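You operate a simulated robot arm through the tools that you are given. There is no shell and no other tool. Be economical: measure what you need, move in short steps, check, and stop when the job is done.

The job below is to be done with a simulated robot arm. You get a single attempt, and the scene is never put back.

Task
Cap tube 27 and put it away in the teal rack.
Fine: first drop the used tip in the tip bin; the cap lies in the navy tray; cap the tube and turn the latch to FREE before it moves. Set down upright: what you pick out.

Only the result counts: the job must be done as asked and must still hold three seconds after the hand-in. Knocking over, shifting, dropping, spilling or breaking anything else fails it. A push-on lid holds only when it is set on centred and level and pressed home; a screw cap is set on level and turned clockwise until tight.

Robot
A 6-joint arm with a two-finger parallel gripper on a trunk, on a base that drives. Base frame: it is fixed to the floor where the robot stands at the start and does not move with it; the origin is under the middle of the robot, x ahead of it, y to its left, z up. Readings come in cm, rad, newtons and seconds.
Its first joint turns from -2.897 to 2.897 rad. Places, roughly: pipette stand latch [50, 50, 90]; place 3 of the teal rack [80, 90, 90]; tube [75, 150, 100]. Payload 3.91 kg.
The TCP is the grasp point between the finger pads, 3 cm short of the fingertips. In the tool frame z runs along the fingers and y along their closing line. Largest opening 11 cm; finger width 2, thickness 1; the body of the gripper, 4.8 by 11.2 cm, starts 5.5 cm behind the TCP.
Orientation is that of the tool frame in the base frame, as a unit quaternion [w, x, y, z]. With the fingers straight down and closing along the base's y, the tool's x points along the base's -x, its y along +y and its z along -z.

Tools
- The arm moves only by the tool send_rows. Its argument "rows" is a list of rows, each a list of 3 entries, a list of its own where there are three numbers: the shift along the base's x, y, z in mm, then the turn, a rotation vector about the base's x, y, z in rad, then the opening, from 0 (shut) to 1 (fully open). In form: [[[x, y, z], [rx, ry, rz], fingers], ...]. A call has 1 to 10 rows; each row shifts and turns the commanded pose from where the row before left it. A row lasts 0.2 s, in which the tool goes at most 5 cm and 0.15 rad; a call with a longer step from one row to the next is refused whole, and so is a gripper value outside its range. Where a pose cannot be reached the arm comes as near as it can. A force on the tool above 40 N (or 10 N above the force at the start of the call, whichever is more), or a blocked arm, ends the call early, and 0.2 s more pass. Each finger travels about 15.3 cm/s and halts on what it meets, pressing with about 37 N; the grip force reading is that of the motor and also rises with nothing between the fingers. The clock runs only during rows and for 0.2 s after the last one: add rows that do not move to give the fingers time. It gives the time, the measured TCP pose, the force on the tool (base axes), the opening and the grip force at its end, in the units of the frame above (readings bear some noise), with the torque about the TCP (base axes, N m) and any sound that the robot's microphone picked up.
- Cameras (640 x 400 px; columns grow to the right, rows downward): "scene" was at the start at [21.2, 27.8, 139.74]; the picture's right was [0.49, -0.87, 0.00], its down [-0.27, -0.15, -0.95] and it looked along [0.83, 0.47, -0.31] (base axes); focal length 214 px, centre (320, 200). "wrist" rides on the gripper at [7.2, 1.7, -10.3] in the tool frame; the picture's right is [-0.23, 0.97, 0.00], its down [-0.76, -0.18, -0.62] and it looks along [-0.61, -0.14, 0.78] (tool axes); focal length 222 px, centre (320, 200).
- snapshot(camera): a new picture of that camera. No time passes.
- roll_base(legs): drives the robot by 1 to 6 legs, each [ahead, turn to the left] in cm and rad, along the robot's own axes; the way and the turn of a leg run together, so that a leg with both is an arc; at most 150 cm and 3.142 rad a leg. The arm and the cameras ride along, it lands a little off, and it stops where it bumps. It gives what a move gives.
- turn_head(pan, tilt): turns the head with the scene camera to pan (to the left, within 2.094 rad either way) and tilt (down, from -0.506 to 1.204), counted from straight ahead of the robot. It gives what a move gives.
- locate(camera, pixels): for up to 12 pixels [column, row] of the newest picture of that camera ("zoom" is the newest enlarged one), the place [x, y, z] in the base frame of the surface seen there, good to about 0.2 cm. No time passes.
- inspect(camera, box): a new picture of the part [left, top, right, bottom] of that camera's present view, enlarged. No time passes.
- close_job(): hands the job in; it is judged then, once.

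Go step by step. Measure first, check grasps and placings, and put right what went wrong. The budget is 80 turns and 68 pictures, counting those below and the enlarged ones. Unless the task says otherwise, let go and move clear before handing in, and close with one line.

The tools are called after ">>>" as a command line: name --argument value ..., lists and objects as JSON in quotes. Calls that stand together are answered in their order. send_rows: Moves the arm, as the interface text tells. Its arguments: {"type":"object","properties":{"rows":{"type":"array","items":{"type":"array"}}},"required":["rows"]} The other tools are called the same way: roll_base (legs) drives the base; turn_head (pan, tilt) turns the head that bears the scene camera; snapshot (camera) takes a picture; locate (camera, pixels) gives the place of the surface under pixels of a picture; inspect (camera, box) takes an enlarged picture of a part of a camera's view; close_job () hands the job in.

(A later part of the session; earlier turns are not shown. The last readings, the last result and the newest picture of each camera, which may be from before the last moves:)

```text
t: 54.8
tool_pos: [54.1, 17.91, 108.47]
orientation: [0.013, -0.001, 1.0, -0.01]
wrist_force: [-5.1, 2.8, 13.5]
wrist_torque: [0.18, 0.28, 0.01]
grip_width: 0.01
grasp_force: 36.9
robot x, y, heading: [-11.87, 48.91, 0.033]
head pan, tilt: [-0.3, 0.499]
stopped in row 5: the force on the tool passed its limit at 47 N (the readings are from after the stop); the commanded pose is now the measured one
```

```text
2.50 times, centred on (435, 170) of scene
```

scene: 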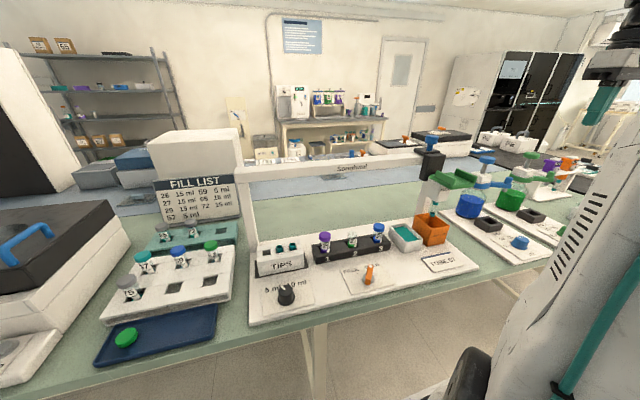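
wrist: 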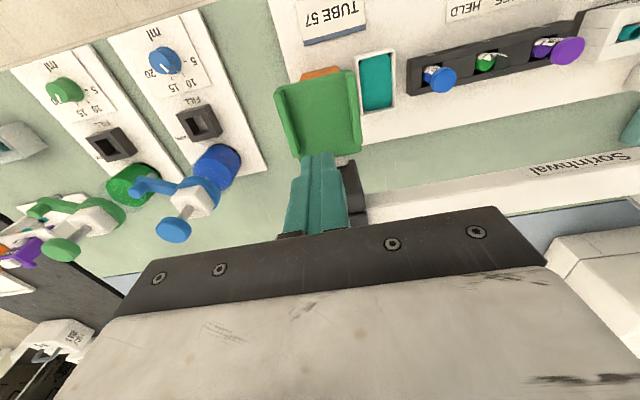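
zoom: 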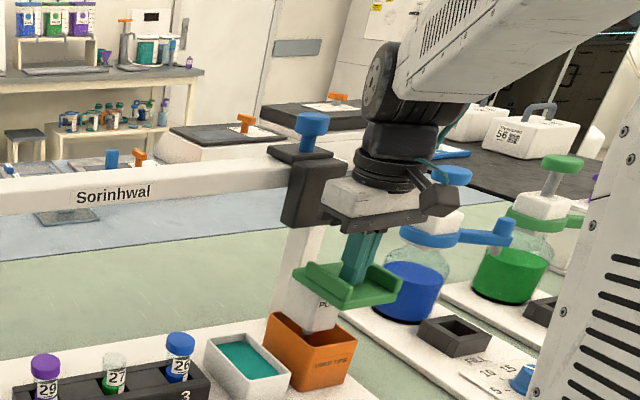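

Hard stop reached at ~7.8 cm of stroke. I lift and see whether the tip came off.

>>> send_rows --rows '[[[0, 0, 10], [0, 0, 0], 0], [[0, 0, 20], [0, 0, 0], 0], [[0, 0, 25], [0, 0, 0], 0], [[0, 0, 30], [0, 0, 0], 0], [[0, 0, 40], [0, 0, 0], 0], [[0, 0, 50], [0, 0, 0], 0], [[0, 0, 10], [0, 0, 0], 0]]'

>>> inspect --camera "scene" --box '[390, 90, 480, 250]'

```text
t: 56.4
tool_pos: [54.0, 18.51, 126.73]
orientation: [0.012, -0.001, 1.0, -0.009]
wrist_force: [-0.4, 0.1, -0.3]
wrist_torque: [0.0, -0.01, 0.02]
grip_width: 0.0
grasp_force: 37.1
robot x, y, heading: [-11.89, 49.13, 0.034]
head pan, tilt: [-0.3, 0.499]
```

```text
2.50 times, centred on (435, 170) of scene
```

zoom: 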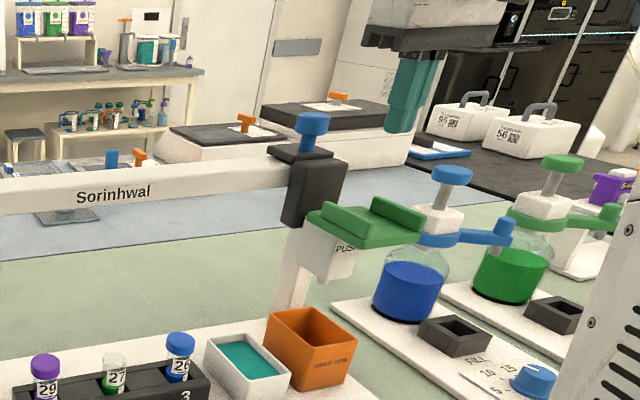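

The tip is gone from the nozzle into the bin. I lift and retract the arm, verify the bin and then move the base left ~17 cm so that tube, cap, latch and rack are all in reach.

>>> send_rows --rows '[[[0, 0, 40], [0, 0, 0], 0], [[-20, 0, 40], [0, 0, 0], 0], [[-45, 0, 0], [0, 0, 0], 0], [[-45, 0, 0], [0, 0, 0], 0], [[-30, 0, 0], [0, 0, 0], 0]]'

>>> inspect --camera "wrist" --box '[220, 60, 480, 220]'

>>> roll_base --legs '[[0, 1.54], [17, 0], [0, -1.571], [3, 0]]'

>>> turn_head --pan 0.15 --tilt 0.6

>>> snapshot --camera "scene"

```text
t: 57.6
tool_pos: [40.27, 18.33, 134.3]
orientation: [0.012, -0.001, 1.0, -0.008]
wrist_force: [0.9, -0.8, -0.1]
wrist_torque: [0.01, 0.05, -0.01]
grip_width: 0.02
grasp_force: 36.9
robot x, y, heading: [-11.78, 49.04, 0.03]
head pan, tilt: [-0.3, 0.499]
```

```text
2.46 times, centred on (350, 140) of wrist
```

zoom: 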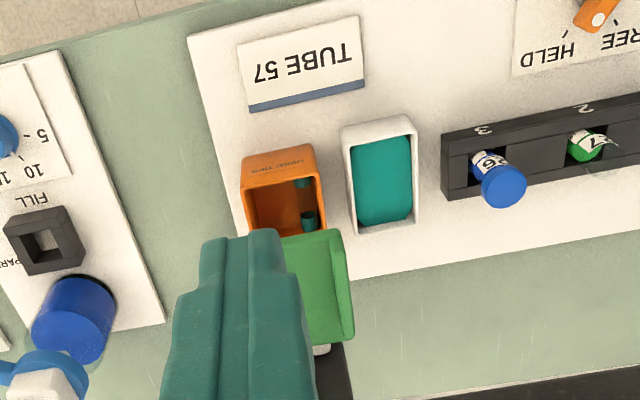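

```text
t: 67.0
tool_pos: [43.2, 35.19, 134.5]
orientation: [0.012, 0.005, 1.0, -0.008]
wrist_force: [0.8, 0.4, 0.2]
wrist_torque: [0.0, 0.01, 0.03]
grip_width: 0.0
grasp_force: 36.8
robot x, y, heading: [-9.06, 66.79, 0.024]
head pan, tilt: [-0.3, 0.499]
```

```text
t: 67.9
tool_pos: [43.3, 35.19, 134.28]
orientation: [0.013, 0.006, 1.0, -0.009]
wrist_force: [0.8, -0.2, -0.2]
wrist_torque: [-0.02, 0.02, 0.02]
grip_width: 0.0
grasp_force: 37.0
robot x, y, heading: [-8.73, 66.72, 0.025]
head pan, tilt: [0.15, 0.6]
```

```text
25 pictures are left
```

scene: 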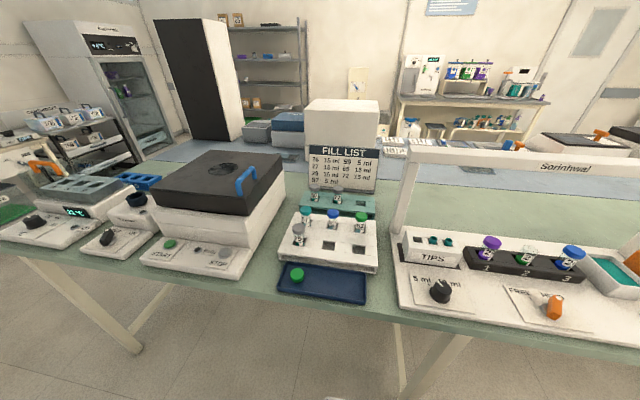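

The tip lies in the bin. Now I measure the tube, the latch and the cap with close views.

>>> inspect --camera "scene" --box '[460, 220, 610, 330]'

>>> locate --camera "zoom" --pixels '[[273, 112], [290, 112], [255, 112], [273, 150], [275, 180], [396, 375], [398, 335], [390, 345], [126, 95], [460, 130], [300, 165], [250, 165]]'

>>> inspect --camera "scene" --box '[260, 180, 390, 310]'

>>> locate --camera "zoom" --pixels '[[182, 465], [160, 468], [205, 468], [180, 485], [183, 452], [500, 120], [480, 105], [530, 105], [505, 100], [400, 90], [360, 110], [490, 350]]'

```text
3.64 times, centred on (535, 275) of scene
```

zoom: 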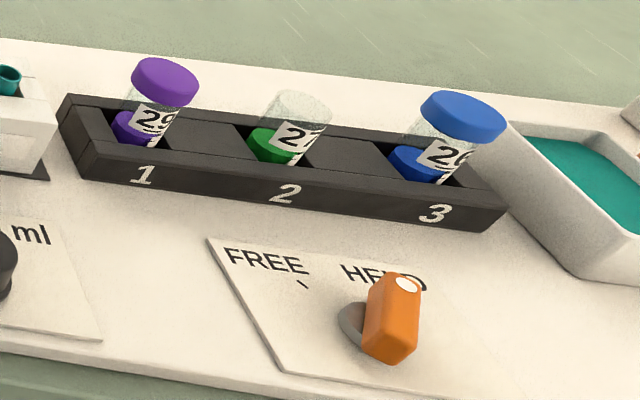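

```text
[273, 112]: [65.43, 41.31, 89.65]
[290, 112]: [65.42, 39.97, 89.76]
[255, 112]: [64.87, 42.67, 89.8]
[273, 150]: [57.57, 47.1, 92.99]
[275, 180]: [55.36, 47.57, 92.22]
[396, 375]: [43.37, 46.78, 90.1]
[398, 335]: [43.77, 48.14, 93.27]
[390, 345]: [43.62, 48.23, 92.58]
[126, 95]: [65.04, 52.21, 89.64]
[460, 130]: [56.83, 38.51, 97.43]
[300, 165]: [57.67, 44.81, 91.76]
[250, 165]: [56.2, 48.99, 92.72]
```

```text
3.08 times, centred on (325, 245) of scene
```

zoom: 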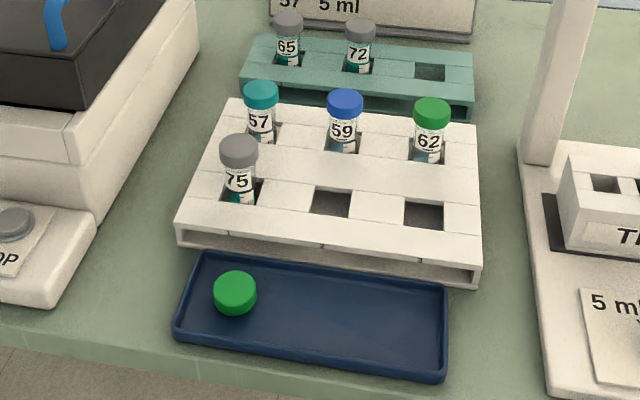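

```text
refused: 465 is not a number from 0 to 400
```

Locations of the clear tube come out behind it, so I use the capped neighbours and slot geometry; I query the raw scene pixels.

>>> locate --camera "scene" --pixels '[[492.7, 241.2], [574.3, 250.8], [544, 307], [552, 296], [297.4, 272], [297.4, 278], [291.5, 274], [303.5, 274], [338, 189.5], [355.8, 200.5], [365.6, 206], [360.7, 206.5]]'

>>> locate --camera "zoom" --pixels '[[235, 282], [235, 305], [216, 292], [256, 292], [361, 28], [412, 60], [448, 82], [410, 82], [289, 20], [430, 60], [480, 60]]'

```text
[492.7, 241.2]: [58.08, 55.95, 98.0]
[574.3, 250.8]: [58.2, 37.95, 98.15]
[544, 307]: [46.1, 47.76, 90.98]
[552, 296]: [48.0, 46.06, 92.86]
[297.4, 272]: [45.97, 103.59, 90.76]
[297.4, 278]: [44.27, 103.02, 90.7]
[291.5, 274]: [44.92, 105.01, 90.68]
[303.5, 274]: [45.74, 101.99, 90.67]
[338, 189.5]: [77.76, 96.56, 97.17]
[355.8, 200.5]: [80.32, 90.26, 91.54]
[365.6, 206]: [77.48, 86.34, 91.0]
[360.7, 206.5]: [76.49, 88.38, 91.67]
```

```text
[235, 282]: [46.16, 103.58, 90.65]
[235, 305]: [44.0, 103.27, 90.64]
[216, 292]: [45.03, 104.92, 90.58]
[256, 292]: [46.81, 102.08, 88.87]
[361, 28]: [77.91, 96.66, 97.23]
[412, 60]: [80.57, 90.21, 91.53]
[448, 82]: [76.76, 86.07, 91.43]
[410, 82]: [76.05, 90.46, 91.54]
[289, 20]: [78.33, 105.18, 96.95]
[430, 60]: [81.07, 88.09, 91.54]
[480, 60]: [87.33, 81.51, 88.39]
```

Cap centre ≈ (45.3, 103.4), top 90.7; tube 27 ≈ (58, 47), cap tops at 98.1; place 3 ≈ (77.9, 88.2). I level the tool and travel above the cap.

>>> locate --camera "zoom" --pixels '[[200, 290], [190, 300], [235, 268], [235, 345], [235, 258], [235, 330], [300, 310]]'

>>> send_rows --rows '[[[20, 40, 0], [0.018, 0.026, 0.012], 0.5], [[20, 43, 0], [0, 0, 0], 0.5], [[10, 46, 0], [0, 0, 0], 0.5], [[10, 46, 0], [0, 0, 0], 0.5], [[0, 46, 0], [0, 0, 0], 0.5], [[0, 46, 0], [0, 0, 0], 0.5], [[0, 48, 0], [0, 0, 0], 0.5], [[0, 48, 0], [0, 0, 0], 0.5], [[0, 48, 0], [0, 0, 0], 0.5], [[-15, 45, 0], [0, 0, 0], 0.5]]'

>>> send_rows --rows '[[[-10, 45, 0], [0, 0, 0], 0.5], [[-10, 45, 0], [0, 0, 0], 0.5], [[-5, 45, 0], [0, 0, 0], 0.5], [[0, 45, 0], [0, 0, 0], 0.5], [[0, 45, -20], [0, 0, 0], 0.5], [[0, 0, -50], [0, 0, 0], 0.5], [[0, 0, -50], [0, 0, 0], 0.5], [[0, 0, -50], [0, 0, 0], 0.5], [[0, 0, -50], [0, 0, 0], 0.5]]'

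>>> snapshot --camera "wrist"

```text
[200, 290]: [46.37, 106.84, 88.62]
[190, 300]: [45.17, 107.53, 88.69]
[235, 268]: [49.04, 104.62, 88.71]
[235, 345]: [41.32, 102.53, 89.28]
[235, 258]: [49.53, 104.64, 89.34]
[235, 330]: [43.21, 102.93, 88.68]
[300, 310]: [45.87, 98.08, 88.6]
```

```text
t: 70.1
tool_pos: [47.84, 80.94, 134.97]
orientation: [0.0, -0.001, 1.0, 0.0]
wrist_force: [-0.2, 0.4, 0.6]
wrist_torque: [0.02, -0.02, 0.0]
grip_width: 5.47
grasp_force: 0.1
robot x, y, heading: [-8.68, 66.67, 0.024]
head pan, tilt: [0.15, 0.6]
```

```text
t: 72.1
tool_pos: [45.27, 103.36, 112.49]
orientation: [0.0, -0.001, 1.0, 0.001]
wrist_force: [-0.3, -0.4, -0.7]
wrist_torque: [0.03, -0.02, -0.02]
grip_width: 5.49
grasp_force: 0.0
robot x, y, heading: [-8.93, 66.57, 0.026]
head pan, tilt: [0.15, 0.6]
```

```text
22 pictures are left
```

wrist: 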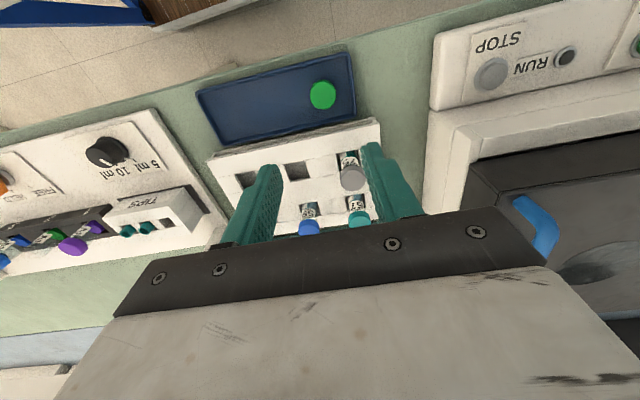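

I refine the cap centre from the wrist view (pixel 322, 95).

>>> locate --camera "wrist" --pixels '[[322, 95], [310, 95], [335, 95], [322, 83], [322, 106], [352, 95], [347, 75]]'

```text
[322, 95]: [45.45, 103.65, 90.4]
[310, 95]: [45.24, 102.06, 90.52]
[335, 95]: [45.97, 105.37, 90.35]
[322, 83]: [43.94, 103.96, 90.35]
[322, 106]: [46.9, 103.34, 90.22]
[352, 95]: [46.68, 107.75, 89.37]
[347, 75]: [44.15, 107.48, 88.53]
```

Cap centre (45.4, 103.6). I descend with the fingers at 4.4 cm and then grip.

>>> send_rows --rows '[[[1, 2, -45], [0, 0, 0], 0.4], [[0, 0, -45], [0, 0, 0], 0.4], [[0, 0, -45], [0, 0, 0], 0.4], [[0, 0, -40], [0, 0, 0], 0.4], [[0, 0, -20], [0, 0, 0], 0.4], [[0, 0, -9], [0, 0, 0], 0.4], [[0, 0, 0], [0, 0, 0], 0.25], [[0, 0, 0], [0, 0, 0], 0.15], [[0, 0, 0], [0, 0, 0], 0.15]]'

>>> snapshot --camera "wrist"

```text
t: 74.1
tool_pos: [45.39, 103.5, 92.18]
orientation: [0.0, 0.0, 1.0, 0.001]
wrist_force: [-0.4, 1.9, 2.5]
wrist_torque: [0.09, -0.02, -0.02]
grip_width: 2.37
grasp_force: 37.9
robot x, y, heading: [-8.85, 66.62, 0.024]
head pan, tilt: [0.15, 0.6]
```

```text
21 pictures are left
```

wrist: 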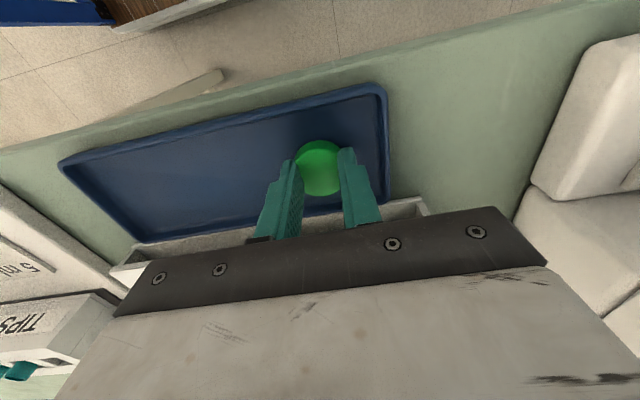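

The width 2.37 shows the fingers hold the cap off centre; it slid toward −x. I measure it again.

>>> locate --camera "wrist" --pixels '[[318, 168], [297, 160], [340, 160], [318, 142], [318, 194], [318, 155]]'

```text
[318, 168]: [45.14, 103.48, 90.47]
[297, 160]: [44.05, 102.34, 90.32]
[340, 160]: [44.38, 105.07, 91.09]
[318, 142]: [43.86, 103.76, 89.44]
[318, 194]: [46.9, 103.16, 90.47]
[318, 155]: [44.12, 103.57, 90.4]
```

Readings seem contradictory, so I look closely at the grip.

>>> inspect --camera "wrist" --box '[260, 120, 400, 220]'

>>> locate --camera "zoom" --pixels '[[275, 85], [275, 100], [275, 130], [275, 180], [275, 230], [275, 270], [275, 300], [220, 160], [240, 160], [330, 160], [350, 160], [200, 180]]'

```text
4.00 times, centred on (330, 170) of wrist
```

zoom: 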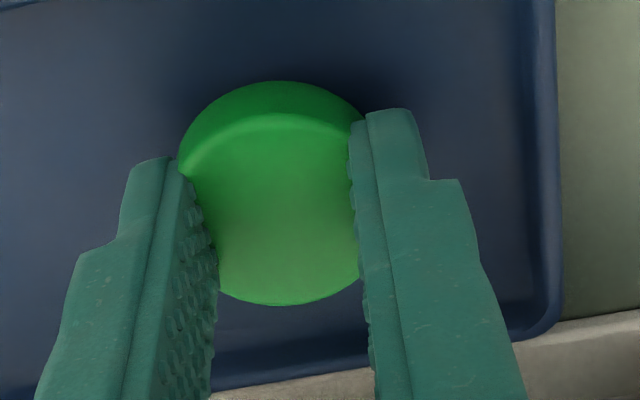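

```text
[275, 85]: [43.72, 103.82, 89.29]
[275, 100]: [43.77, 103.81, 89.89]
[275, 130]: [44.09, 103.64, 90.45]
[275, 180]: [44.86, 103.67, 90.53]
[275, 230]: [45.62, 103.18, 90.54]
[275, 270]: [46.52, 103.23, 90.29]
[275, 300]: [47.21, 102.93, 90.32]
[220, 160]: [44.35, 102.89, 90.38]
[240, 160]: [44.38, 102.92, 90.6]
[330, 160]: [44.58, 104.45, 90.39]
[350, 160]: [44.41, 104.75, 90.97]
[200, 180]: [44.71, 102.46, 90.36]
```

The fingers are centred on the cap (x 43.85–47.2), the width is probably a smaller inner shape. I lift and carry it toward tube 27.

>>> send_rows --rows '[[[0, 0, 20], [0, 0, 0], 0.15], [[0, 0, 40], [0, 0, 0], 0.15], [[10, 0, 45], [0, 0, 0], 0.15], [[20, 0, 45], [0, 0, 0], 0.15], [[20, -25, 30], [0, 0, 0], 0.15], [[20, -40, 0], [0, 0, 0], 0.15], [[20, -40, 0], [0, 0, 0], 0.15], [[15, -40, 0], [0, 0, 0], 0.15], [[5, -45, 0], [0, 0, 0], 0.15], [[5, -45, 0], [0, 0, 0], 0.15]]'

>>> send_rows --rows '[[[5, -45, 0], [0, 0, 0], 0.15], [[5, -45, 0], [0, 0, 0], 0.15], [[0, -45, 0], [0, 0, 0], 0.15], [[0, -45, 0], [0, 0, 0], 0.15], [[0, -45, 0], [0, 0, 0], 0.15], [[0, -45, 0], [0, 0, 0], 0.15], [[0, -45, 0], [0, 0, 0], 0.15], [[0, -15, -20], [0, 0, 0], 0.15], [[0, 0, 0], [0, 0, 0], 0.15]]'

>>> snapshot --camera "wrist"

```text
t: 76.3
tool_pos: [56.94, 79.91, 109.99]
orientation: [-0.001, -0.001, 1.0, 0.0]
wrist_force: [0.2, 0.3, -0.1]
wrist_torque: [-0.03, -0.03, -0.02]
grip_width: 2.36
grasp_force: 37.0
robot x, y, heading: [-8.47, 66.61, 0.024]
head pan, tilt: [0.15, 0.6]
```

```text
t: 78.3
tool_pos: [57.79, 46.94, 107.92]
orientation: [0.0, 0.0, 1.0, 0.0]
wrist_force: [0.1, 0.5, -0.4]
wrist_torque: [-0.02, -0.03, 0.0]
grip_width: 2.37
grasp_force: 36.8
robot x, y, heading: [-9.02, 66.84, 0.024]
head pan, tilt: [0.15, 0.6]
```

```text
19 pictures are left
```

wrist: 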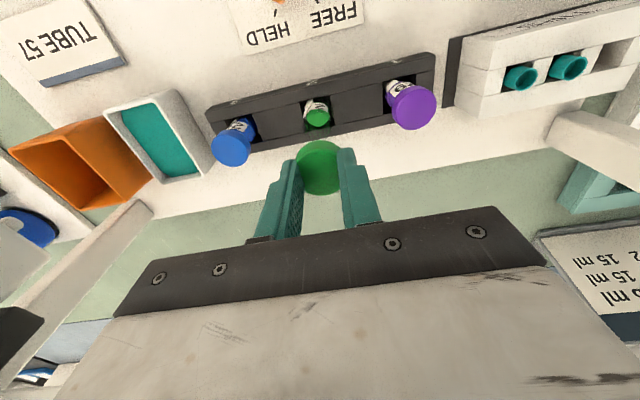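

Cap held firmly. I measure the neighbouring caps and tube 27's rim to align exactly.

>>> inspect --camera "wrist" --box '[200, 60, 440, 210]'

>>> locate --camera "wrist" --pixels '[[214, 146], [253, 152], [234, 135], [232, 163], [393, 104], [432, 105], [412, 90], [412, 120], [318, 117], [306, 117], [330, 117], [318, 105]]'

```text
2.67 times, centred on (320, 135) of wrist
```

zoom: 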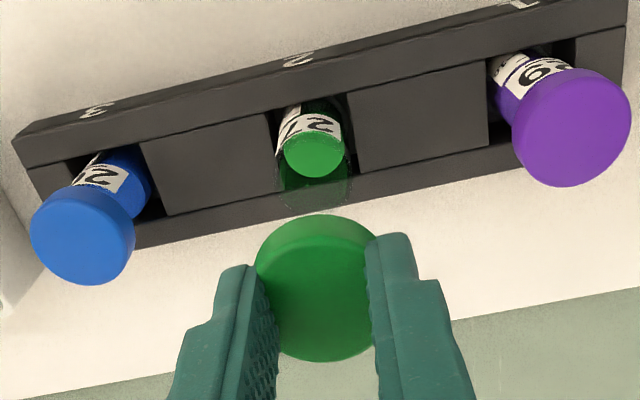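

```text
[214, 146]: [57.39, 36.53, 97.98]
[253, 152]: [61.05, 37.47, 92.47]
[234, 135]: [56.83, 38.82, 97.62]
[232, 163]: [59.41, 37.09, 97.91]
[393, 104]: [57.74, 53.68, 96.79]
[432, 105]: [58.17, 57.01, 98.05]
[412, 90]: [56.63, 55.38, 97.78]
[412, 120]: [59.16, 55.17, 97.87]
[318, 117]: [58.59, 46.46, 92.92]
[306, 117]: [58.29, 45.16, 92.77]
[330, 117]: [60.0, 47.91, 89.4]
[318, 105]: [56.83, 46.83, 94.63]
```

>>> locate --camera "zoom" --pixels '[[82, 233], [572, 127], [314, 155], [313, 138], [313, 174], [288, 155], [341, 155], [314, 290], [314, 245], [314, 355]]'

```text
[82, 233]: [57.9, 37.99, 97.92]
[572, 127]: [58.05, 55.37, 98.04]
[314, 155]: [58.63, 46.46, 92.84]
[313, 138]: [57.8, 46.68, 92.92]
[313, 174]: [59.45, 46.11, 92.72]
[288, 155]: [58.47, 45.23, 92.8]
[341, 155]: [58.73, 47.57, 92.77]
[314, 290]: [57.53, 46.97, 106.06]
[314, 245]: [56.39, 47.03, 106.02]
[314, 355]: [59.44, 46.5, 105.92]
```

Tube axis ≈ (58.05, 46.65), so a shift of about +2/−2 mm. I lower to just above the rim and look from the side.

>>> send_rows --rows '[[[2, -2, -20], [0, 0, 0], 0.15], [[0, 0, -20], [0, 0, 0], 0.15], [[0, 0, -17], [0, 0, 0], 0.15], [[0, 0, 0], [0, 0, 0], 0.15]]'

>>> inspect --camera "scene" --box '[480, 210, 600, 300]'

>>> inspect --camera "wrist" --box '[250, 80, 390, 220]'

```text
t: 79.3
tool_pos: [58.07, 47.06, 102.29]
orientation: [-0.001, 0.0, 1.0, 0.0]
wrist_force: [-0.3, -0.2, -0.8]
wrist_torque: [0.03, 0.03, 0.04]
grip_width: 2.39
grasp_force: 37.4
robot x, y, heading: [-8.81, 66.72, 0.02]
head pan, tilt: [0.15, 0.6]
```

```text
4.44 times, centred on (540, 255) of scene
```

zoom: 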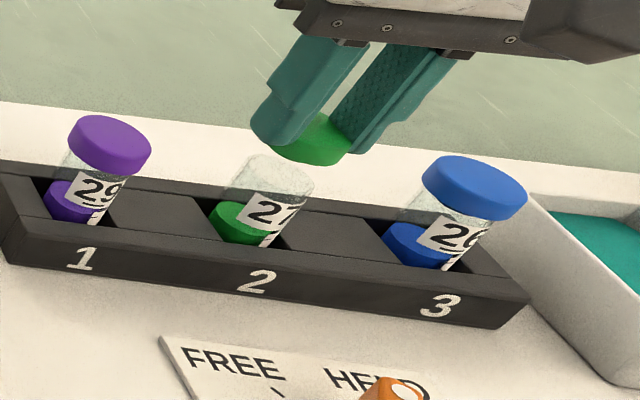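

```text
2.86 times, centred on (320, 150) of wrist
```

zoom: 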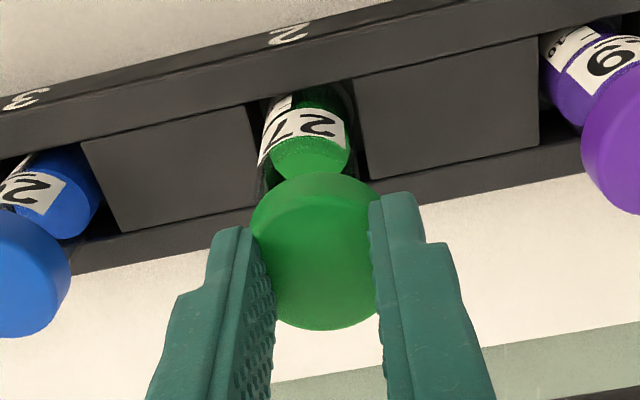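

The cap lines up with the tube axis in both views, apart from ~1.5 mm in y. I correct and lower in small steps until contact.

>>> send_rows --rows '[[[0, -1.5, -8], [0, 0, 0], 0.15], [[0, 0, -5], [0, 0, 0], 0.15], [[0, 0, -3], [0, 0, 0], 0.15], [[0, 0, -3], [0, 0, 0], 0.15], [[0, 0, -2], [0, 0, 0], 0.15], [[0, 0, -2], [0, 0, 0], 0.15]]'

```text
t: 80.7
tool_pos: [58.08, 46.61, 100.31]
orientation: [0.002, -0.001, 1.0, -0.001]
wrist_force: [-3.6, -4.7, 32.6]
wrist_torque: [0.15, 0.18, 0.02]
grip_width: 2.39
grasp_force: 37.0
robot x, y, heading: [-8.17, 66.65, 0.031]
head pan, tilt: [0.15, 0.6]
```

Contact at cap top ≈98.6, about 6 mm above seated, with 32 N: likely a screw thread. I ease the force and turn clockwise (viewed from above) while following down.

>>> send_rows --rows '[[[0, 0, 1.5], [0, 0, 0], 0.15], [[0, 0, 0], [0, 0, -0.1], 0.15], [[0, 0, 0], [0, 0, -0.12], 0.15], [[0, 0, -0.2], [0, 0, -0.12], 0.15], [[0, 0, -0.2], [0, 0, -0.12], 0.15], [[0, 0, -0.2], [0, 0, -0.12], 0.15], [[0, 0, -0.2], [0, 0, -0.12], 0.15], [[0, 0, -0.2], [0, 0, -0.12], 0.15], [[0, 0, -0.2], [0, 0, -0.12], 0.15], [[0, 0, 0], [0, 0, 0], 0.15]]'

>>> inspect --camera "scene" --box '[480, 210, 600, 300]'

```text
t: 82.9
tool_pos: [58.04, 46.71, 99.91]
orientation: [0.0, 0.452, 0.892, 0.001]
wrist_force: [1.2, -0.8, 0.9]
wrist_torque: [-0.01, -0.07, 0.01]
grip_width: 3.08
grasp_force: 36.6
robot x, y, heading: [-8.65, 66.69, 0.02]
head pan, tilt: [0.15, 0.6]
```

```text
4.44 times, centred on (540, 255) of scene
```

zoom: 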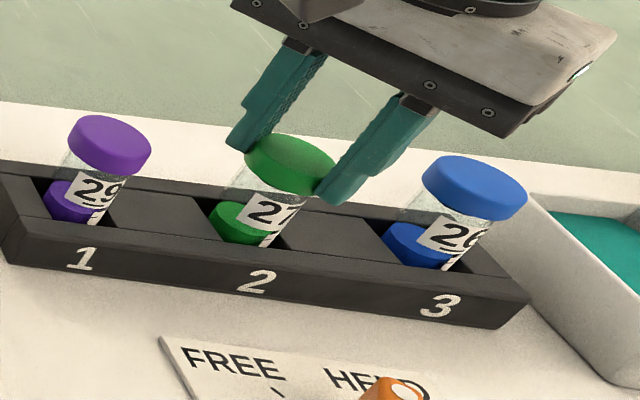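

The cap now sits at the seated spot (290, 165) with the force gone. I keep turning clockwise with light downward push to see if it tightens.

>>> send_rows --rows '[[[0, 0, -0.5], [0, 0, -0.12], 0.15], [[0, 0, 0], [0, 0, -0.12], 0.15], [[0, 0, 0], [0, 0, -0.12], 0.15], [[0, 0, 0], [0, 0, -0.12], 0.15], [[0, 0, 0], [0, 0, -0.12], 0.15]]'

>>> inspect --camera "wrist" --box '[220, 80, 420, 230]'

```text
t: 84.1
tool_pos: [58.11, 46.75, 100.08]
orientation: [0.001, 0.697, 0.717, 0.001]
wrist_force: [12.2, 0.8, 0.7]
wrist_torque: [0.04, -0.42, 0.08]
grip_width: 3.07
grasp_force: 36.9
robot x, y, heading: [-8.61, 66.9, 0.031]
head pan, tilt: [0.15, 0.6]
```

```text
2.67 times, centred on (320, 155) of wrist
```

zoom: 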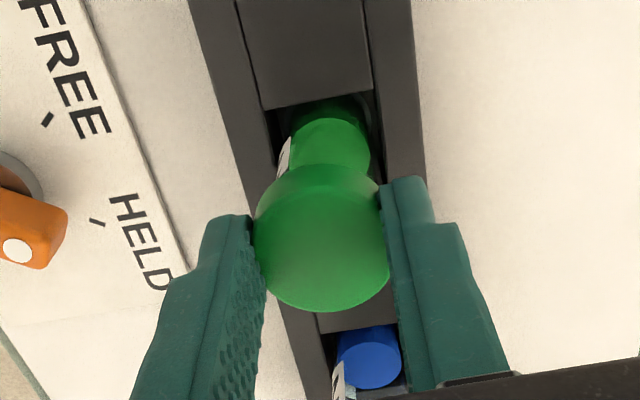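

A side force of 12 N along x shows a small off-centre grip. I open, rise and check how the cap sits.

>>> send_rows --rows '[[[0, 0, 0], [0, 0, 0], 0.33], [[0, 0, 0], [0, 0, 0], 0.45], [[0, 0, 20], [0, 0, 0], 0.45], [[0, 0, 30], [0, 0, 0], 0.45], [[0, 0, 30], [0, 0, 0], 0.45]]'

>>> inspect --camera "scene" --box '[480, 210, 600, 300]'

>>> locate --camera "zoom" --pixels '[[110, 140], [290, 158], [475, 182], [250, 155], [330, 165], [295, 140], [285, 178]]'

```text
t: 85.3
tool_pos: [58.28, 46.74, 107.83]
orientation: [-0.001, 0.696, 0.718, 0.0]
wrist_force: [0.1, -0.4, -0.6]
wrist_torque: [0.01, 0.01, 0.01]
grip_width: 4.95
grasp_force: 0.1
robot x, y, heading: [-9.0, 67.05, 0.022]
head pan, tilt: [0.15, 0.6]
```

```text
4.44 times, centred on (540, 255) of scene
```

zoom: 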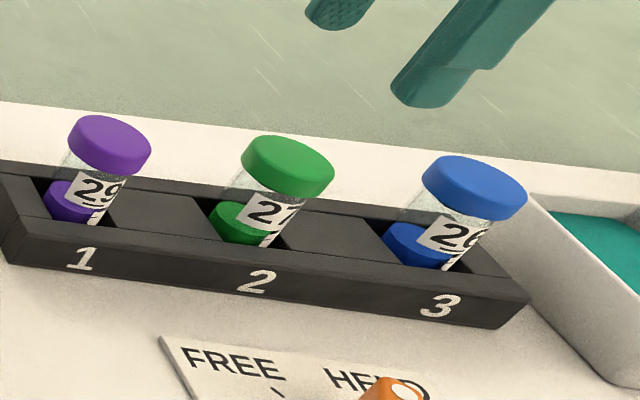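

```text
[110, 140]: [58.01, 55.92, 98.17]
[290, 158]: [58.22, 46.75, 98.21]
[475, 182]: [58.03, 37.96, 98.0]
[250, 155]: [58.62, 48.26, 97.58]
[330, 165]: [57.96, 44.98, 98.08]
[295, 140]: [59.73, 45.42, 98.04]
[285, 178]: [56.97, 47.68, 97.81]
```

The cap sits level at z≈98.2, matching its neighbours. To cover both cap types, I press it from the top with shut fingers first, turning the wrist back on the way.

>>> send_rows --rows '[[[-1, 0, 0], [0, 0, 0.145], 0], [[0, 0, 0], [0, 0, 0.145], 0], [[0, 0, -10], [0, 0, 0.145], 0], [[0, 0, -20], [0, 0, 0.145], 0], [[0, 0, -20], [0, 0, 0], 0], [[0, 0, -10], [0, 0, 0], 0], [[0, 0, -3], [0, 0, 0], 0], [[0, 0, -2], [0, 0, 0], 0], [[0, 0, -2], [0, 0, 0], 0], [[0, 0, -1], [0, 0, 0], 0]]'

```text
t: 87.5
tool_pos: [58.19, 46.68, 101.13]
orientation: [-0.001, 0.461, 0.888, 0.0]
wrist_force: [0.6, 0.0, 0.8]
wrist_torque: [-0.02, -0.02, 0.02]
grip_width: 0.0
grasp_force: 36.9
robot x, y, heading: [-8.79, 66.58, 0.023]
head pan, tilt: [0.15, 0.6]
```

Just at the cap's top without force yet; I press on in 1 mm steps.

>>> send_rows --rows '[[[0, 0, -1], [0, 0, 0], 0], [[0, 0, -1], [0, 0, 0], 0], [[0, 0, -1], [0, 0, 0], 0], [[0, 0, -1], [0, 0, 0], 0]]'

```text
t: 88.5
tool_pos: [57.98, 46.64, 101.04]
orientation: [0.001, 0.461, 0.887, 0.0]
wrist_force: [5.2, 1.2, 9.6]
wrist_torque: [0.01, -0.14, 0.02]
grip_width: 0.0
grasp_force: 36.7
robot x, y, heading: [-8.58, 66.64, 0.021]
head pan, tilt: [0.15, 0.6]
heard: snap
```

A "snap" was heard: the push-on lid went home. I lift and check it, and look at the latch.

>>> send_rows --rows '[[[0, 0, 10], [0, 0, 0], 0], [[0, 0, 40], [0, 0, 0.145], 0], [[0, 0, 40], [0, 0, 0.145], 0], [[-30, 0, 20], [0, 0, 0.145], 0], [[-45, 0, 0], [0, 0, 0.145], 0], [[-45, 0, 0], [0, 0, 0.145], 0.3], [[-20, 0, 0], [0, 0, 0.145], 0.3], [[0, 0, 0], [0, 0, 0.086], 0.3]]'

>>> inspect --camera "scene" --box '[480, 220, 610, 330]'

>>> inspect --camera "wrist" --box '[220, 60, 460, 210]'

```text
t: 90.3
tool_pos: [44.23, 46.45, 112.06]
orientation: [-0.001, 0.0, 1.0, -0.001]
wrist_force: [0.3, -0.3, -0.1]
wrist_torque: [0.0, 0.01, 0.0]
grip_width: 3.3
grasp_force: 0.0
robot x, y, heading: [-8.57, 66.46, 0.021]
head pan, tilt: [0.15, 0.6]
```

```text
3.64 times, centred on (545, 275) of scene
```

zoom: 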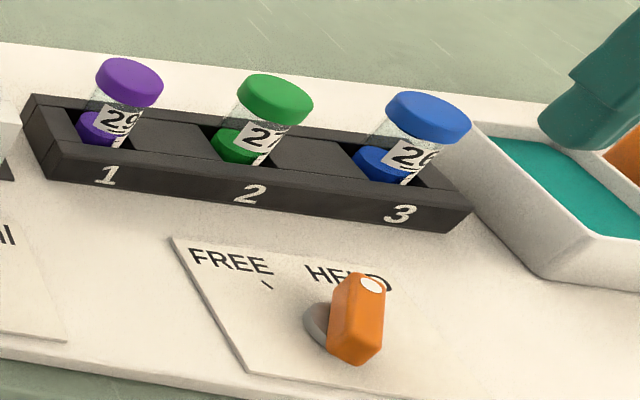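

```text
2.67 times, centred on (340, 135) of wrist
```

zoom: 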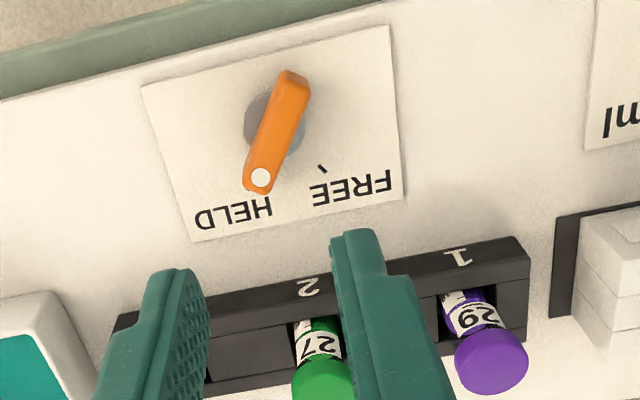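

The latch lever's dot (zoom 260, 177) points to HELD; the FREE tick is at (322, 168). I measure it.

>>> locate --camera "zoom" --pixels '[[260, 177], [291, 80], [276, 128], [322, 169], [247, 122], [300, 135], [308, 90], [282, 72], [246, 185], [270, 195], [300, 320], [322, 370]]'

```text
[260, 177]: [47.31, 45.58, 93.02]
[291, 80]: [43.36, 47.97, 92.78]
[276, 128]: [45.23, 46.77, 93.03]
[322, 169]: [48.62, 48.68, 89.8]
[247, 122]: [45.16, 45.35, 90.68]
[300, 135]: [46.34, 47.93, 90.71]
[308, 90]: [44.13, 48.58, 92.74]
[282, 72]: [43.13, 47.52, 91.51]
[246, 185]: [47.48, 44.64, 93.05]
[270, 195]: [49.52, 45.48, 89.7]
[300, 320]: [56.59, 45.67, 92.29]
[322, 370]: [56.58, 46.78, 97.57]
```

Pivot ≈ (45.4, 46.8), lever at −0.57 rad, FREE tick at ≈ +0.53 rad. I align the fingers along the lever, descend, and grip it.

>>> send_rows --rows '[[[10, 3, 0], [0, 0, -0.1425], 0.3], [[2, 0, -30], [0, 0, -0.1425], 0.3], [[0, 0, -45], [0, 0, -0.1425], 0.3], [[0, 0, -45], [0, 0, -0.1425], 0.3], [[0, 0, -40], [0, 0, 0], 0.3], [[0, 0, -20], [0, 0, 0], 0.3], [[0, 0, 0], [0, 0, 0], 0.3]]'

>>> inspect --camera "wrist" --box '[220, 80, 420, 230]'

```text
t: 91.9
tool_pos: [45.37, 46.97, 93.72]
orientation: [0.0, 0.283, 0.959, 0.0]
wrist_force: [-0.2, -0.9, -0.7]
wrist_torque: [0.03, -0.03, -0.02]
grip_width: 3.29
grasp_force: 0.1
robot x, y, heading: [-8.58, 66.51, 0.023]
head pan, tilt: [0.15, 0.6]
```

```text
2.67 times, centred on (320, 155) of wrist
```

zoom: 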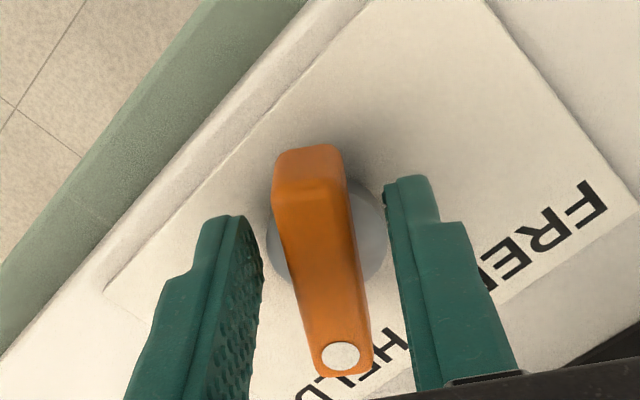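

The lever lies centred between the fingers. I grip and turn it counterclockwise by 1.1 rad.

>>> send_rows --rows '[[[0, 0, 2], [0, 0, 0], 0.05], [[0, 0, 0], [0, 0, 0], 0.05], [[0, 0, 0], [0, 0, 0.12], 0.05], [[0, 0, 0], [0, 0, 0.14], 0.05], [[0, 0, 0], [0, 0, 0.14], 0.05], [[0, 0, 0], [0, 0, 0.14], 0.05], [[0, 0, 0], [0, 0, 0.14], 0.05], [[0, 0, 0], [0, 0, 0.14], 0.05], [[0, 0, 0], [0, 0, 0.14], 0.05], [[0, 0, 0], [0, 0, 0.14], 0.05]]'

>>> inspect --camera "scene" --box '[480, 220, 610, 330]'

```text
t: 93.2
tool_pos: [45.33, 46.76, 94.09]
orientation: [0.0, 0.072, 0.997, -0.001]
wrist_force: [3.4, -10.4, -10.8]
wrist_torque: [0.05, 0.08, -0.07]
grip_width: 1.58
grasp_force: 45.3
robot x, y, heading: [-8.41, 66.73, 0.02]
head pan, tilt: [0.15, 0.6]
stopped in row 6: the force on the tool passed its limit at 43 N (the readings are from after the stop); the commanded pose is now the measured one
```

```text
3.64 times, centred on (545, 275) of scene
```

zoom: 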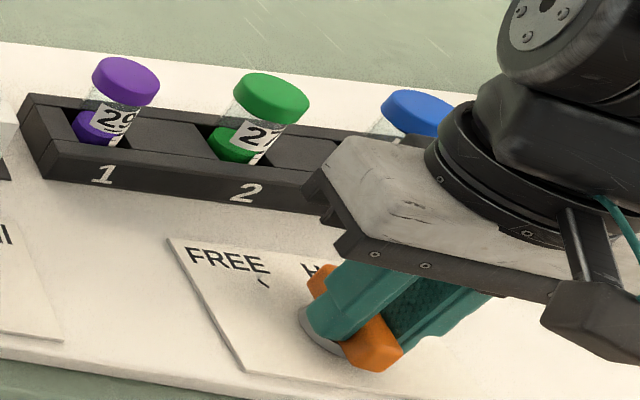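

The turn stopped at 43 N with the lever wedged in the fingers. I open slightly and check how far the lever went.

>>> send_rows --rows '[[[0, 0, 0], [0, 0, 0], 0.3], [[0, 0, 0], [0, 0, 0], 0.3]]'

>>> inspect --camera "wrist" --box '[220, 80, 420, 230]'

```text
t: 93.8
tool_pos: [45.13, 46.89, 93.86]
orientation: [0.0, 0.072, 0.997, -0.001]
wrist_force: [0.0, -0.2, 0.6]
wrist_torque: [0.0, 0.0, 0.03]
grip_width: 3.28
grasp_force: 0.0
robot x, y, heading: [-8.46, 66.72, 0.026]
head pan, tilt: [0.15, 0.6]
```

```text
2.67 times, centred on (320, 155) of wrist
```

zoom: 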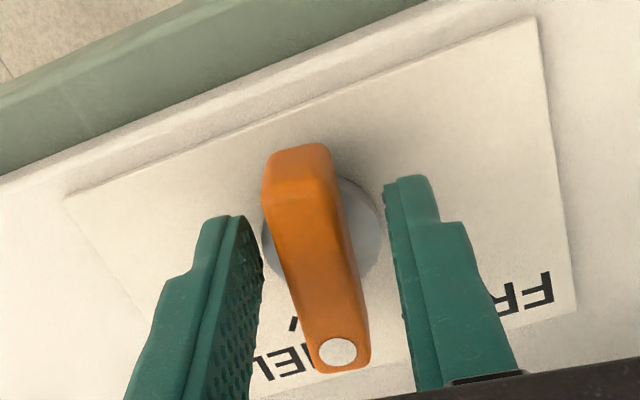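

The lever did turn about 0.4 rad. I regrip and continue more slowly.

>>> send_rows --rows '[[[0, 0, 0], [0, 0, 0], 0.12], [[0, 0, 0], [0, 0, 0.05], 0.12], [[0, 0, 0], [0, 0, 0.08], 0.12], [[0, 0, 0], [0, 0, 0.08], 0.12], [[0, 0, 0], [0, 0, 0.08], 0.12], [[0, 0, 0], [0, 0, 0.08], 0.12], [[0, 0, 0], [0, 0, 0.08], 0.12], [[0, 0, 0], [0, 0, 0.08], 0.12], [[0, 0, 0], [0, 0, 0.08], 0.12]]'

>>> inspect --camera "wrist" --box '[220, 80, 420, 230]'

```text
t: 95.8
tool_pos: [45.25, 46.78, 94.06]
orientation: [0.001, -0.23, 0.973, -0.002]
wrist_force: [3.7, -19.9, 2.5]
wrist_torque: [-0.13, -0.15, -0.06]
grip_width: 2.3
grasp_force: 9.3
robot x, y, heading: [-8.87, 66.78, 0.021]
head pan, tilt: [0.15, 0.6]
```

```text
2.67 times, centred on (320, 155) of wrist
```

zoom: 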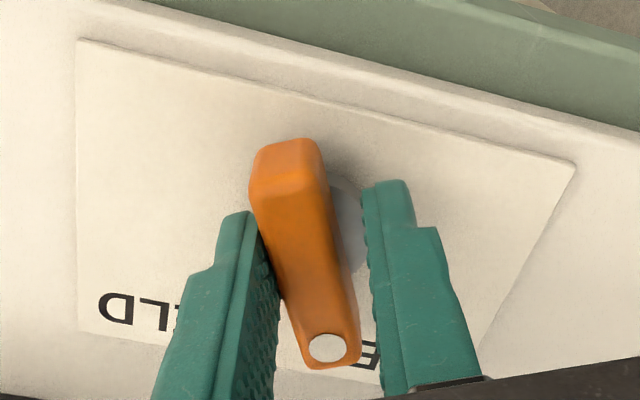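

The lever is now nearly at FREE (lagging ~0.15 rad). I shift slightly −y to relieve the side force and turn further.

>>> send_rows --rows '[[[0, -2, 0], [0, 0, 0.04], 0.1], [[0, 0, 0], [0, 0, 0.08], 0.1], [[0, 0, 0], [0, 0, 0.08], 0.1], [[0, 0, 0], [0, 0, 0.08], 0.1], [[0, 0, 0], [0, 0, 0.06], 0.1]]'

>>> send_rows --rows '[[[0, 0, 0], [0, 0, 0], 0.3], [[0, 0, 0], [0, 0, 0], 0.35], [[0, 0, 40], [0, 0, 0], 0.35], [[0, 0, 50], [0, 0, 0], 0.35], [[0, 0, 40], [0, 0, 0], 0.35]]'

>>> inspect --camera "wrist" --box '[200, 40, 480, 220]'

```text
t: 97.0
tool_pos: [45.31, 46.51, 93.99]
orientation: [0.001, -0.392, 0.92, -0.002]
wrist_force: [7.9, -31.3, -1.2]
wrist_torque: [-0.3, -0.04, -0.5]
grip_width: 2.48
grasp_force: 13.9
robot x, y, heading: [-8.82, 66.43, 0.022]
head pan, tilt: [0.15, 0.6]
```

```text
t: 98.2
tool_pos: [45.3, 46.55, 107.13]
orientation: [0.0, -0.393, 0.92, 0.0]
wrist_force: [-0.6, -0.4, 0.0]
wrist_torque: [0.02, 0.0, 0.01]
grip_width: 3.87
grasp_force: 0.0
robot x, y, heading: [-8.61, 66.58, 0.022]
head pan, tilt: [0.15, 0.6]
```

```text
2.22 times, centred on (340, 130) of wrist
```

zoom: 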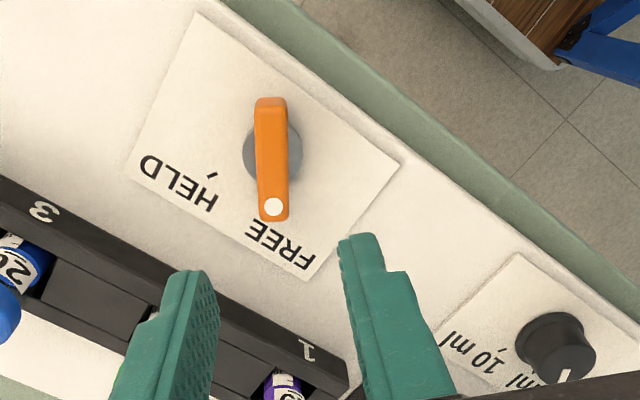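

The lever points to FREE and covers its tick; the torque of −0.5 suggests the stop. I verify the angle by measurement.

>>> locate --camera "zoom" --pixels '[[273, 207], [271, 110], [210, 175], [245, 150], [301, 150]]'

```text
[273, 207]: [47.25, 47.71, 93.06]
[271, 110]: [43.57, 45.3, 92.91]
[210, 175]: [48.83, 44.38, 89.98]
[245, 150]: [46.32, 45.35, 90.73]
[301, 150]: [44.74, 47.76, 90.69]
```

Lever at +33°, exactly mirrored to the HELD tick: FREE. Now I turn the wrist back and go above tube 27, then down around its cap.

>>> send_rows --rows '[[[0, 0, 20], [0, 0, -0.14], 0.45], [[30, 0, 0], [0, 0, -0.14], 0.45], [[40, 0, 0], [0, 0, -0.14], 0.45], [[40, 0, 0], [0, 0, -0.14], 0.45], [[18, 1, 0], [0, 0, -0.14], 0.45], [[0, 0, -30], [0, 0, -0.106], 0.45], [[0, 0, -45], [0, 0, 0], 0.45], [[0, 0, -35], [0, 0, 0], 0.45], [[0, 0, -12], [0, 0, 0], 0.45], [[0, 0, 0], [0, 0, 0], 0.45]]'

>>> inspect --camera "wrist" --box '[220, 80, 420, 230]'

```text
t: 100.4
tool_pos: [57.95, 46.82, 96.8]
orientation: [0.001, 0.0, 1.0, -0.002]
wrist_force: [0.0, -0.6, 0.1]
wrist_torque: [0.01, -0.01, -0.03]
grip_width: 4.95
grasp_force: 0.1
robot x, y, heading: [-8.75, 66.55, 0.024]
head pan, tilt: [0.15, 0.6]
```

```text
2.67 times, centred on (320, 155) of wrist
```

zoom: 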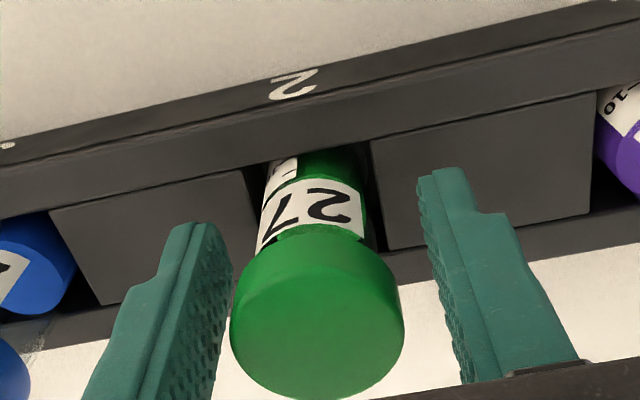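

The cap sits ~3 mm to the −y side of the finger middle. I correct, grip, and lift slightly.

>>> send_rows --rows '[[[1, -3, 0], [0, 0, 0], 0.45], [[0, 0, 0], [0, 0, 0], 0.33], [[0, 0, 0], [0, 0, 0], 0.2], [[0, 0, 0], [0, 0, 0], 0.2], [[0, 0, 10], [0, 0, 0], 0.2], [[0, 0, 15], [0, 0, 0], 0.2], [[0, 0, 0], [0, 0, 0], 0.2]]'

>>> inspect --camera "scene" --box '[480, 210, 600, 300]'

```text
t: 102.0
tool_pos: [58.33, 46.27, 99.3]
orientation: [0.0, -0.001, 1.0, -0.001]
wrist_force: [-1.0, -1.3, -0.1]
wrist_torque: [0.01, 0.01, 0.03]
grip_width: 3.08
grasp_force: 36.8
robot x, y, heading: [-8.61, 66.52, 0.022]
head pan, tilt: [0.15, 0.6]
heard: snap
```

```text
4.44 times, centred on (540, 255) of scene
```

zoom: 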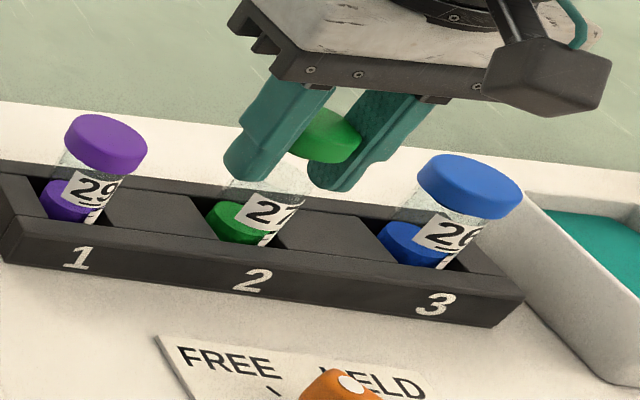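

The lid popped off with a snap when I lifted; the tube stayed. Likely a side load or the tube wasn't quite free. The cap is still gripped centred (3.08), so I set it straight back on and press.

>>> send_rows --rows '[[[-1, 2, -10], [0, 0, 0], 0.2], [[0, 0, -8], [0, 0, 0], 0.2], [[0, 0, -3], [0, 0, 0], 0.2], [[0, 0, -2], [0, 0, 0], 0.2], [[0, 0, -1], [0, 0, 0], 0.2], [[0, 0, -1], [0, 0, 0], 0.2], [[0, 0, -1], [0, 0, 0], 0.2]]'

```text
t: 103.6
tool_pos: [57.84, 46.62, 96.71]
orientation: [0.001, 0.001, 1.0, -0.001]
wrist_force: [0.2, 0.6, 5.7]
wrist_torque: [-0.05, -0.02, 0.0]
grip_width: 3.06
grasp_force: 37.2
robot x, y, heading: [-8.78, 66.55, 0.02]
head pan, tilt: [0.15, 0.6]
```

Well centred (side force ≈0), 5.7 N down. I press on in 1 mm steps until it snaps.

>>> send_rows --rows '[[[0, 0, -1], [0, 0, 0], 0.2], [[0, 0, -1], [0, 0, 0], 0.2], [[0, 0, -1], [0, 0, 0], 0.2]]'

```text
t: 104.4
tool_pos: [58.06, 46.54, 96.6]
orientation: [0.002, 0.0, 1.0, -0.002]
wrist_force: [-0.8, 2.2, 31.2]
wrist_torque: [0.04, -0.1, 0.02]
grip_width: 3.1
grasp_force: 37.0
robot x, y, heading: [-8.71, 66.65, 0.025]
head pan, tilt: [0.15, 0.6]
```

31 N and no snap while gripped. I release and press from the top as before, which worked.

>>> send_rows --rows '[[[0, 0, 3], [0, 0, 0], 0.2], [[0, 0, 0], [0, 0, 0], 0.33], [[0, 0, 0], [0, 0, 0], 0.45], [[0, 0, 30], [0, 0, 0], 0.45], [[0, 0, 35], [0, 0, 0], 0], [[0, 0, 0], [0, 0, 0], 0], [[1, 0, -8], [0, 0, 0], 0], [[0, 0, -10], [0, 0, 0], 0]]'

>>> inspect --camera "scene" --box '[480, 210, 600, 300]'

>>> locate --camera "zoom" --pixels '[[106, 140], [286, 158], [470, 182], [247, 155], [326, 165], [291, 142], [281, 178]]'

```text
t: 106.2
tool_pos: [57.92, 46.73, 101.37]
orientation: [0.0, 0.0, 1.0, -0.001]
wrist_force: [-0.5, 0.6, 0.2]
wrist_torque: [0.01, 0.02, 0.01]
grip_width: 3.1
grasp_force: 37.4
robot x, y, heading: [-8.67, 66.65, 0.02]
head pan, tilt: [0.15, 0.6]
heard: snap
```

```text
4.44 times, centred on (540, 255) of scene
```

zoom: 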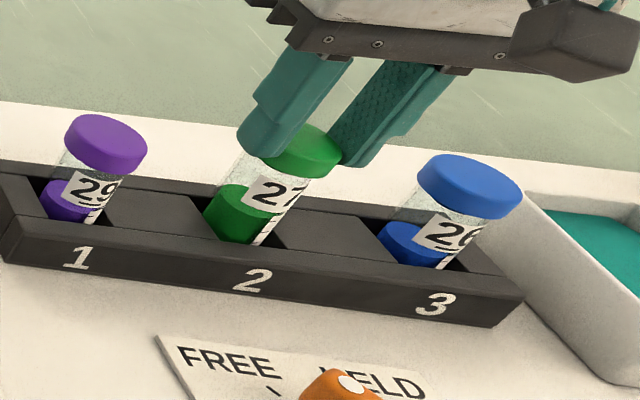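

```text
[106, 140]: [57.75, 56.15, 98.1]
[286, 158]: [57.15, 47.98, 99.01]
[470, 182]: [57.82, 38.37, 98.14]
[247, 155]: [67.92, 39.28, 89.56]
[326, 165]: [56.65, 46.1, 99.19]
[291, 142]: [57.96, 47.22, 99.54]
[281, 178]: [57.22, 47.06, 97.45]
```

The closing fingers caught the cap during the rise, and the tube came up with it (label 27 and liquid are ~1.3 cm higher), so the latch is free and the lid is holding it. To be sure, I lower it back on its seat and press through the grip.

>>> send_rows --rows '[[[0, 0, -8], [0, 0, 0], 0], [[0, 0, -3], [0, 0, 0], 0], [[0, 0, -2], [0, 0, 0], 0], [[0, 0, -1], [0, 0, 0], 0], [[0, 0, -1], [0, 0, 0], 0], [[0, 0, -1], [0, 0, 0], 0]]'

```text
t: 107.6
tool_pos: [58.03, 46.6, 99.86]
orientation: [0.0, 0.0, 1.0, -0.001]
wrist_force: [-1.5, 0.8, 14.7]
wrist_torque: [0.1, 0.1, 0.01]
grip_width: 3.07
grasp_force: 37.5
robot x, y, heading: [-8.58, 66.33, 0.025]
head pan, tilt: [0.15, 0.6]
```

Seated with 14.7 N and no side load. Now I open, rise clear, shut the fingers, and press the lid from the top.

>>> send_rows --rows '[[[0, 0, 1], [0, 0, 0], 0.3], [[0, 0, 0], [0, 0, 0], 0.45], [[0, 0, 30], [0, 0, 0], 0.45], [[0, 0, 10], [0, 0, 0], 0.2], [[0, 0, 0], [0, 0, 0], 0], [[0, 0, 0], [0, 0, 0], 0], [[0, 0, -20], [0, 0, 0], 0], [[0, 0, -4], [0, 0, 0], 0], [[0, 0, -3], [0, 0, 0], 0]]'

>>> send_rows --rows '[[[0, 0, -1], [0, 0, 0], 0], [[0, 0, -1], [0, 0, 0], 0], [[0, 0, -1], [0, 0, 0], 0], [[0, 0, -1], [0, 0, 0], 0]]'

```text
t: 109.6
tool_pos: [58.14, 46.65, 101.18]
orientation: [0.0, 0.001, 1.0, -0.001]
wrist_force: [0.7, -0.2, -1.0]
wrist_torque: [-0.03, -0.01, -0.02]
grip_width: 0.04
grasp_force: 36.5
robot x, y, heading: [-8.52, 66.29, 0.021]
head pan, tilt: [0.15, 0.6]
```

```text
t: 110.6
tool_pos: [57.93, 46.56, 100.97]
orientation: [0.0, 0.001, 1.0, -0.001]
wrist_force: [-0.4, 0.1, 3.8]
wrist_torque: [-0.03, 0.01, 0.02]
grip_width: 0.0
grasp_force: 37.1
robot x, y, heading: [-8.25, 66.56, 0.023]
head pan, tilt: [0.15, 0.6]
```

>>> send_rows --rows '[[[0, 0, -1], [0, 0, 0], 0], [[0, 0, -1], [0, 0, 0], 0], [[0, 0, -1], [0, 0, 0], 0]]'

```text
t: 111.4
tool_pos: [58.17, 46.49, 100.88]
orientation: [0.004, 0.0, 1.0, -0.003]
wrist_force: [-3.8, -0.6, 15.8]
wrist_torque: [0.04, 0.21, 0.01]
grip_width: 0.0
grasp_force: 37.6
robot x, y, heading: [-8.62, 66.45, 0.024]
head pan, tilt: [0.15, 0.6]
stopped in row 3: the force on the tool passed its limit at 42 N (the readings are from after the stop); the commanded pose is now the measured one
```

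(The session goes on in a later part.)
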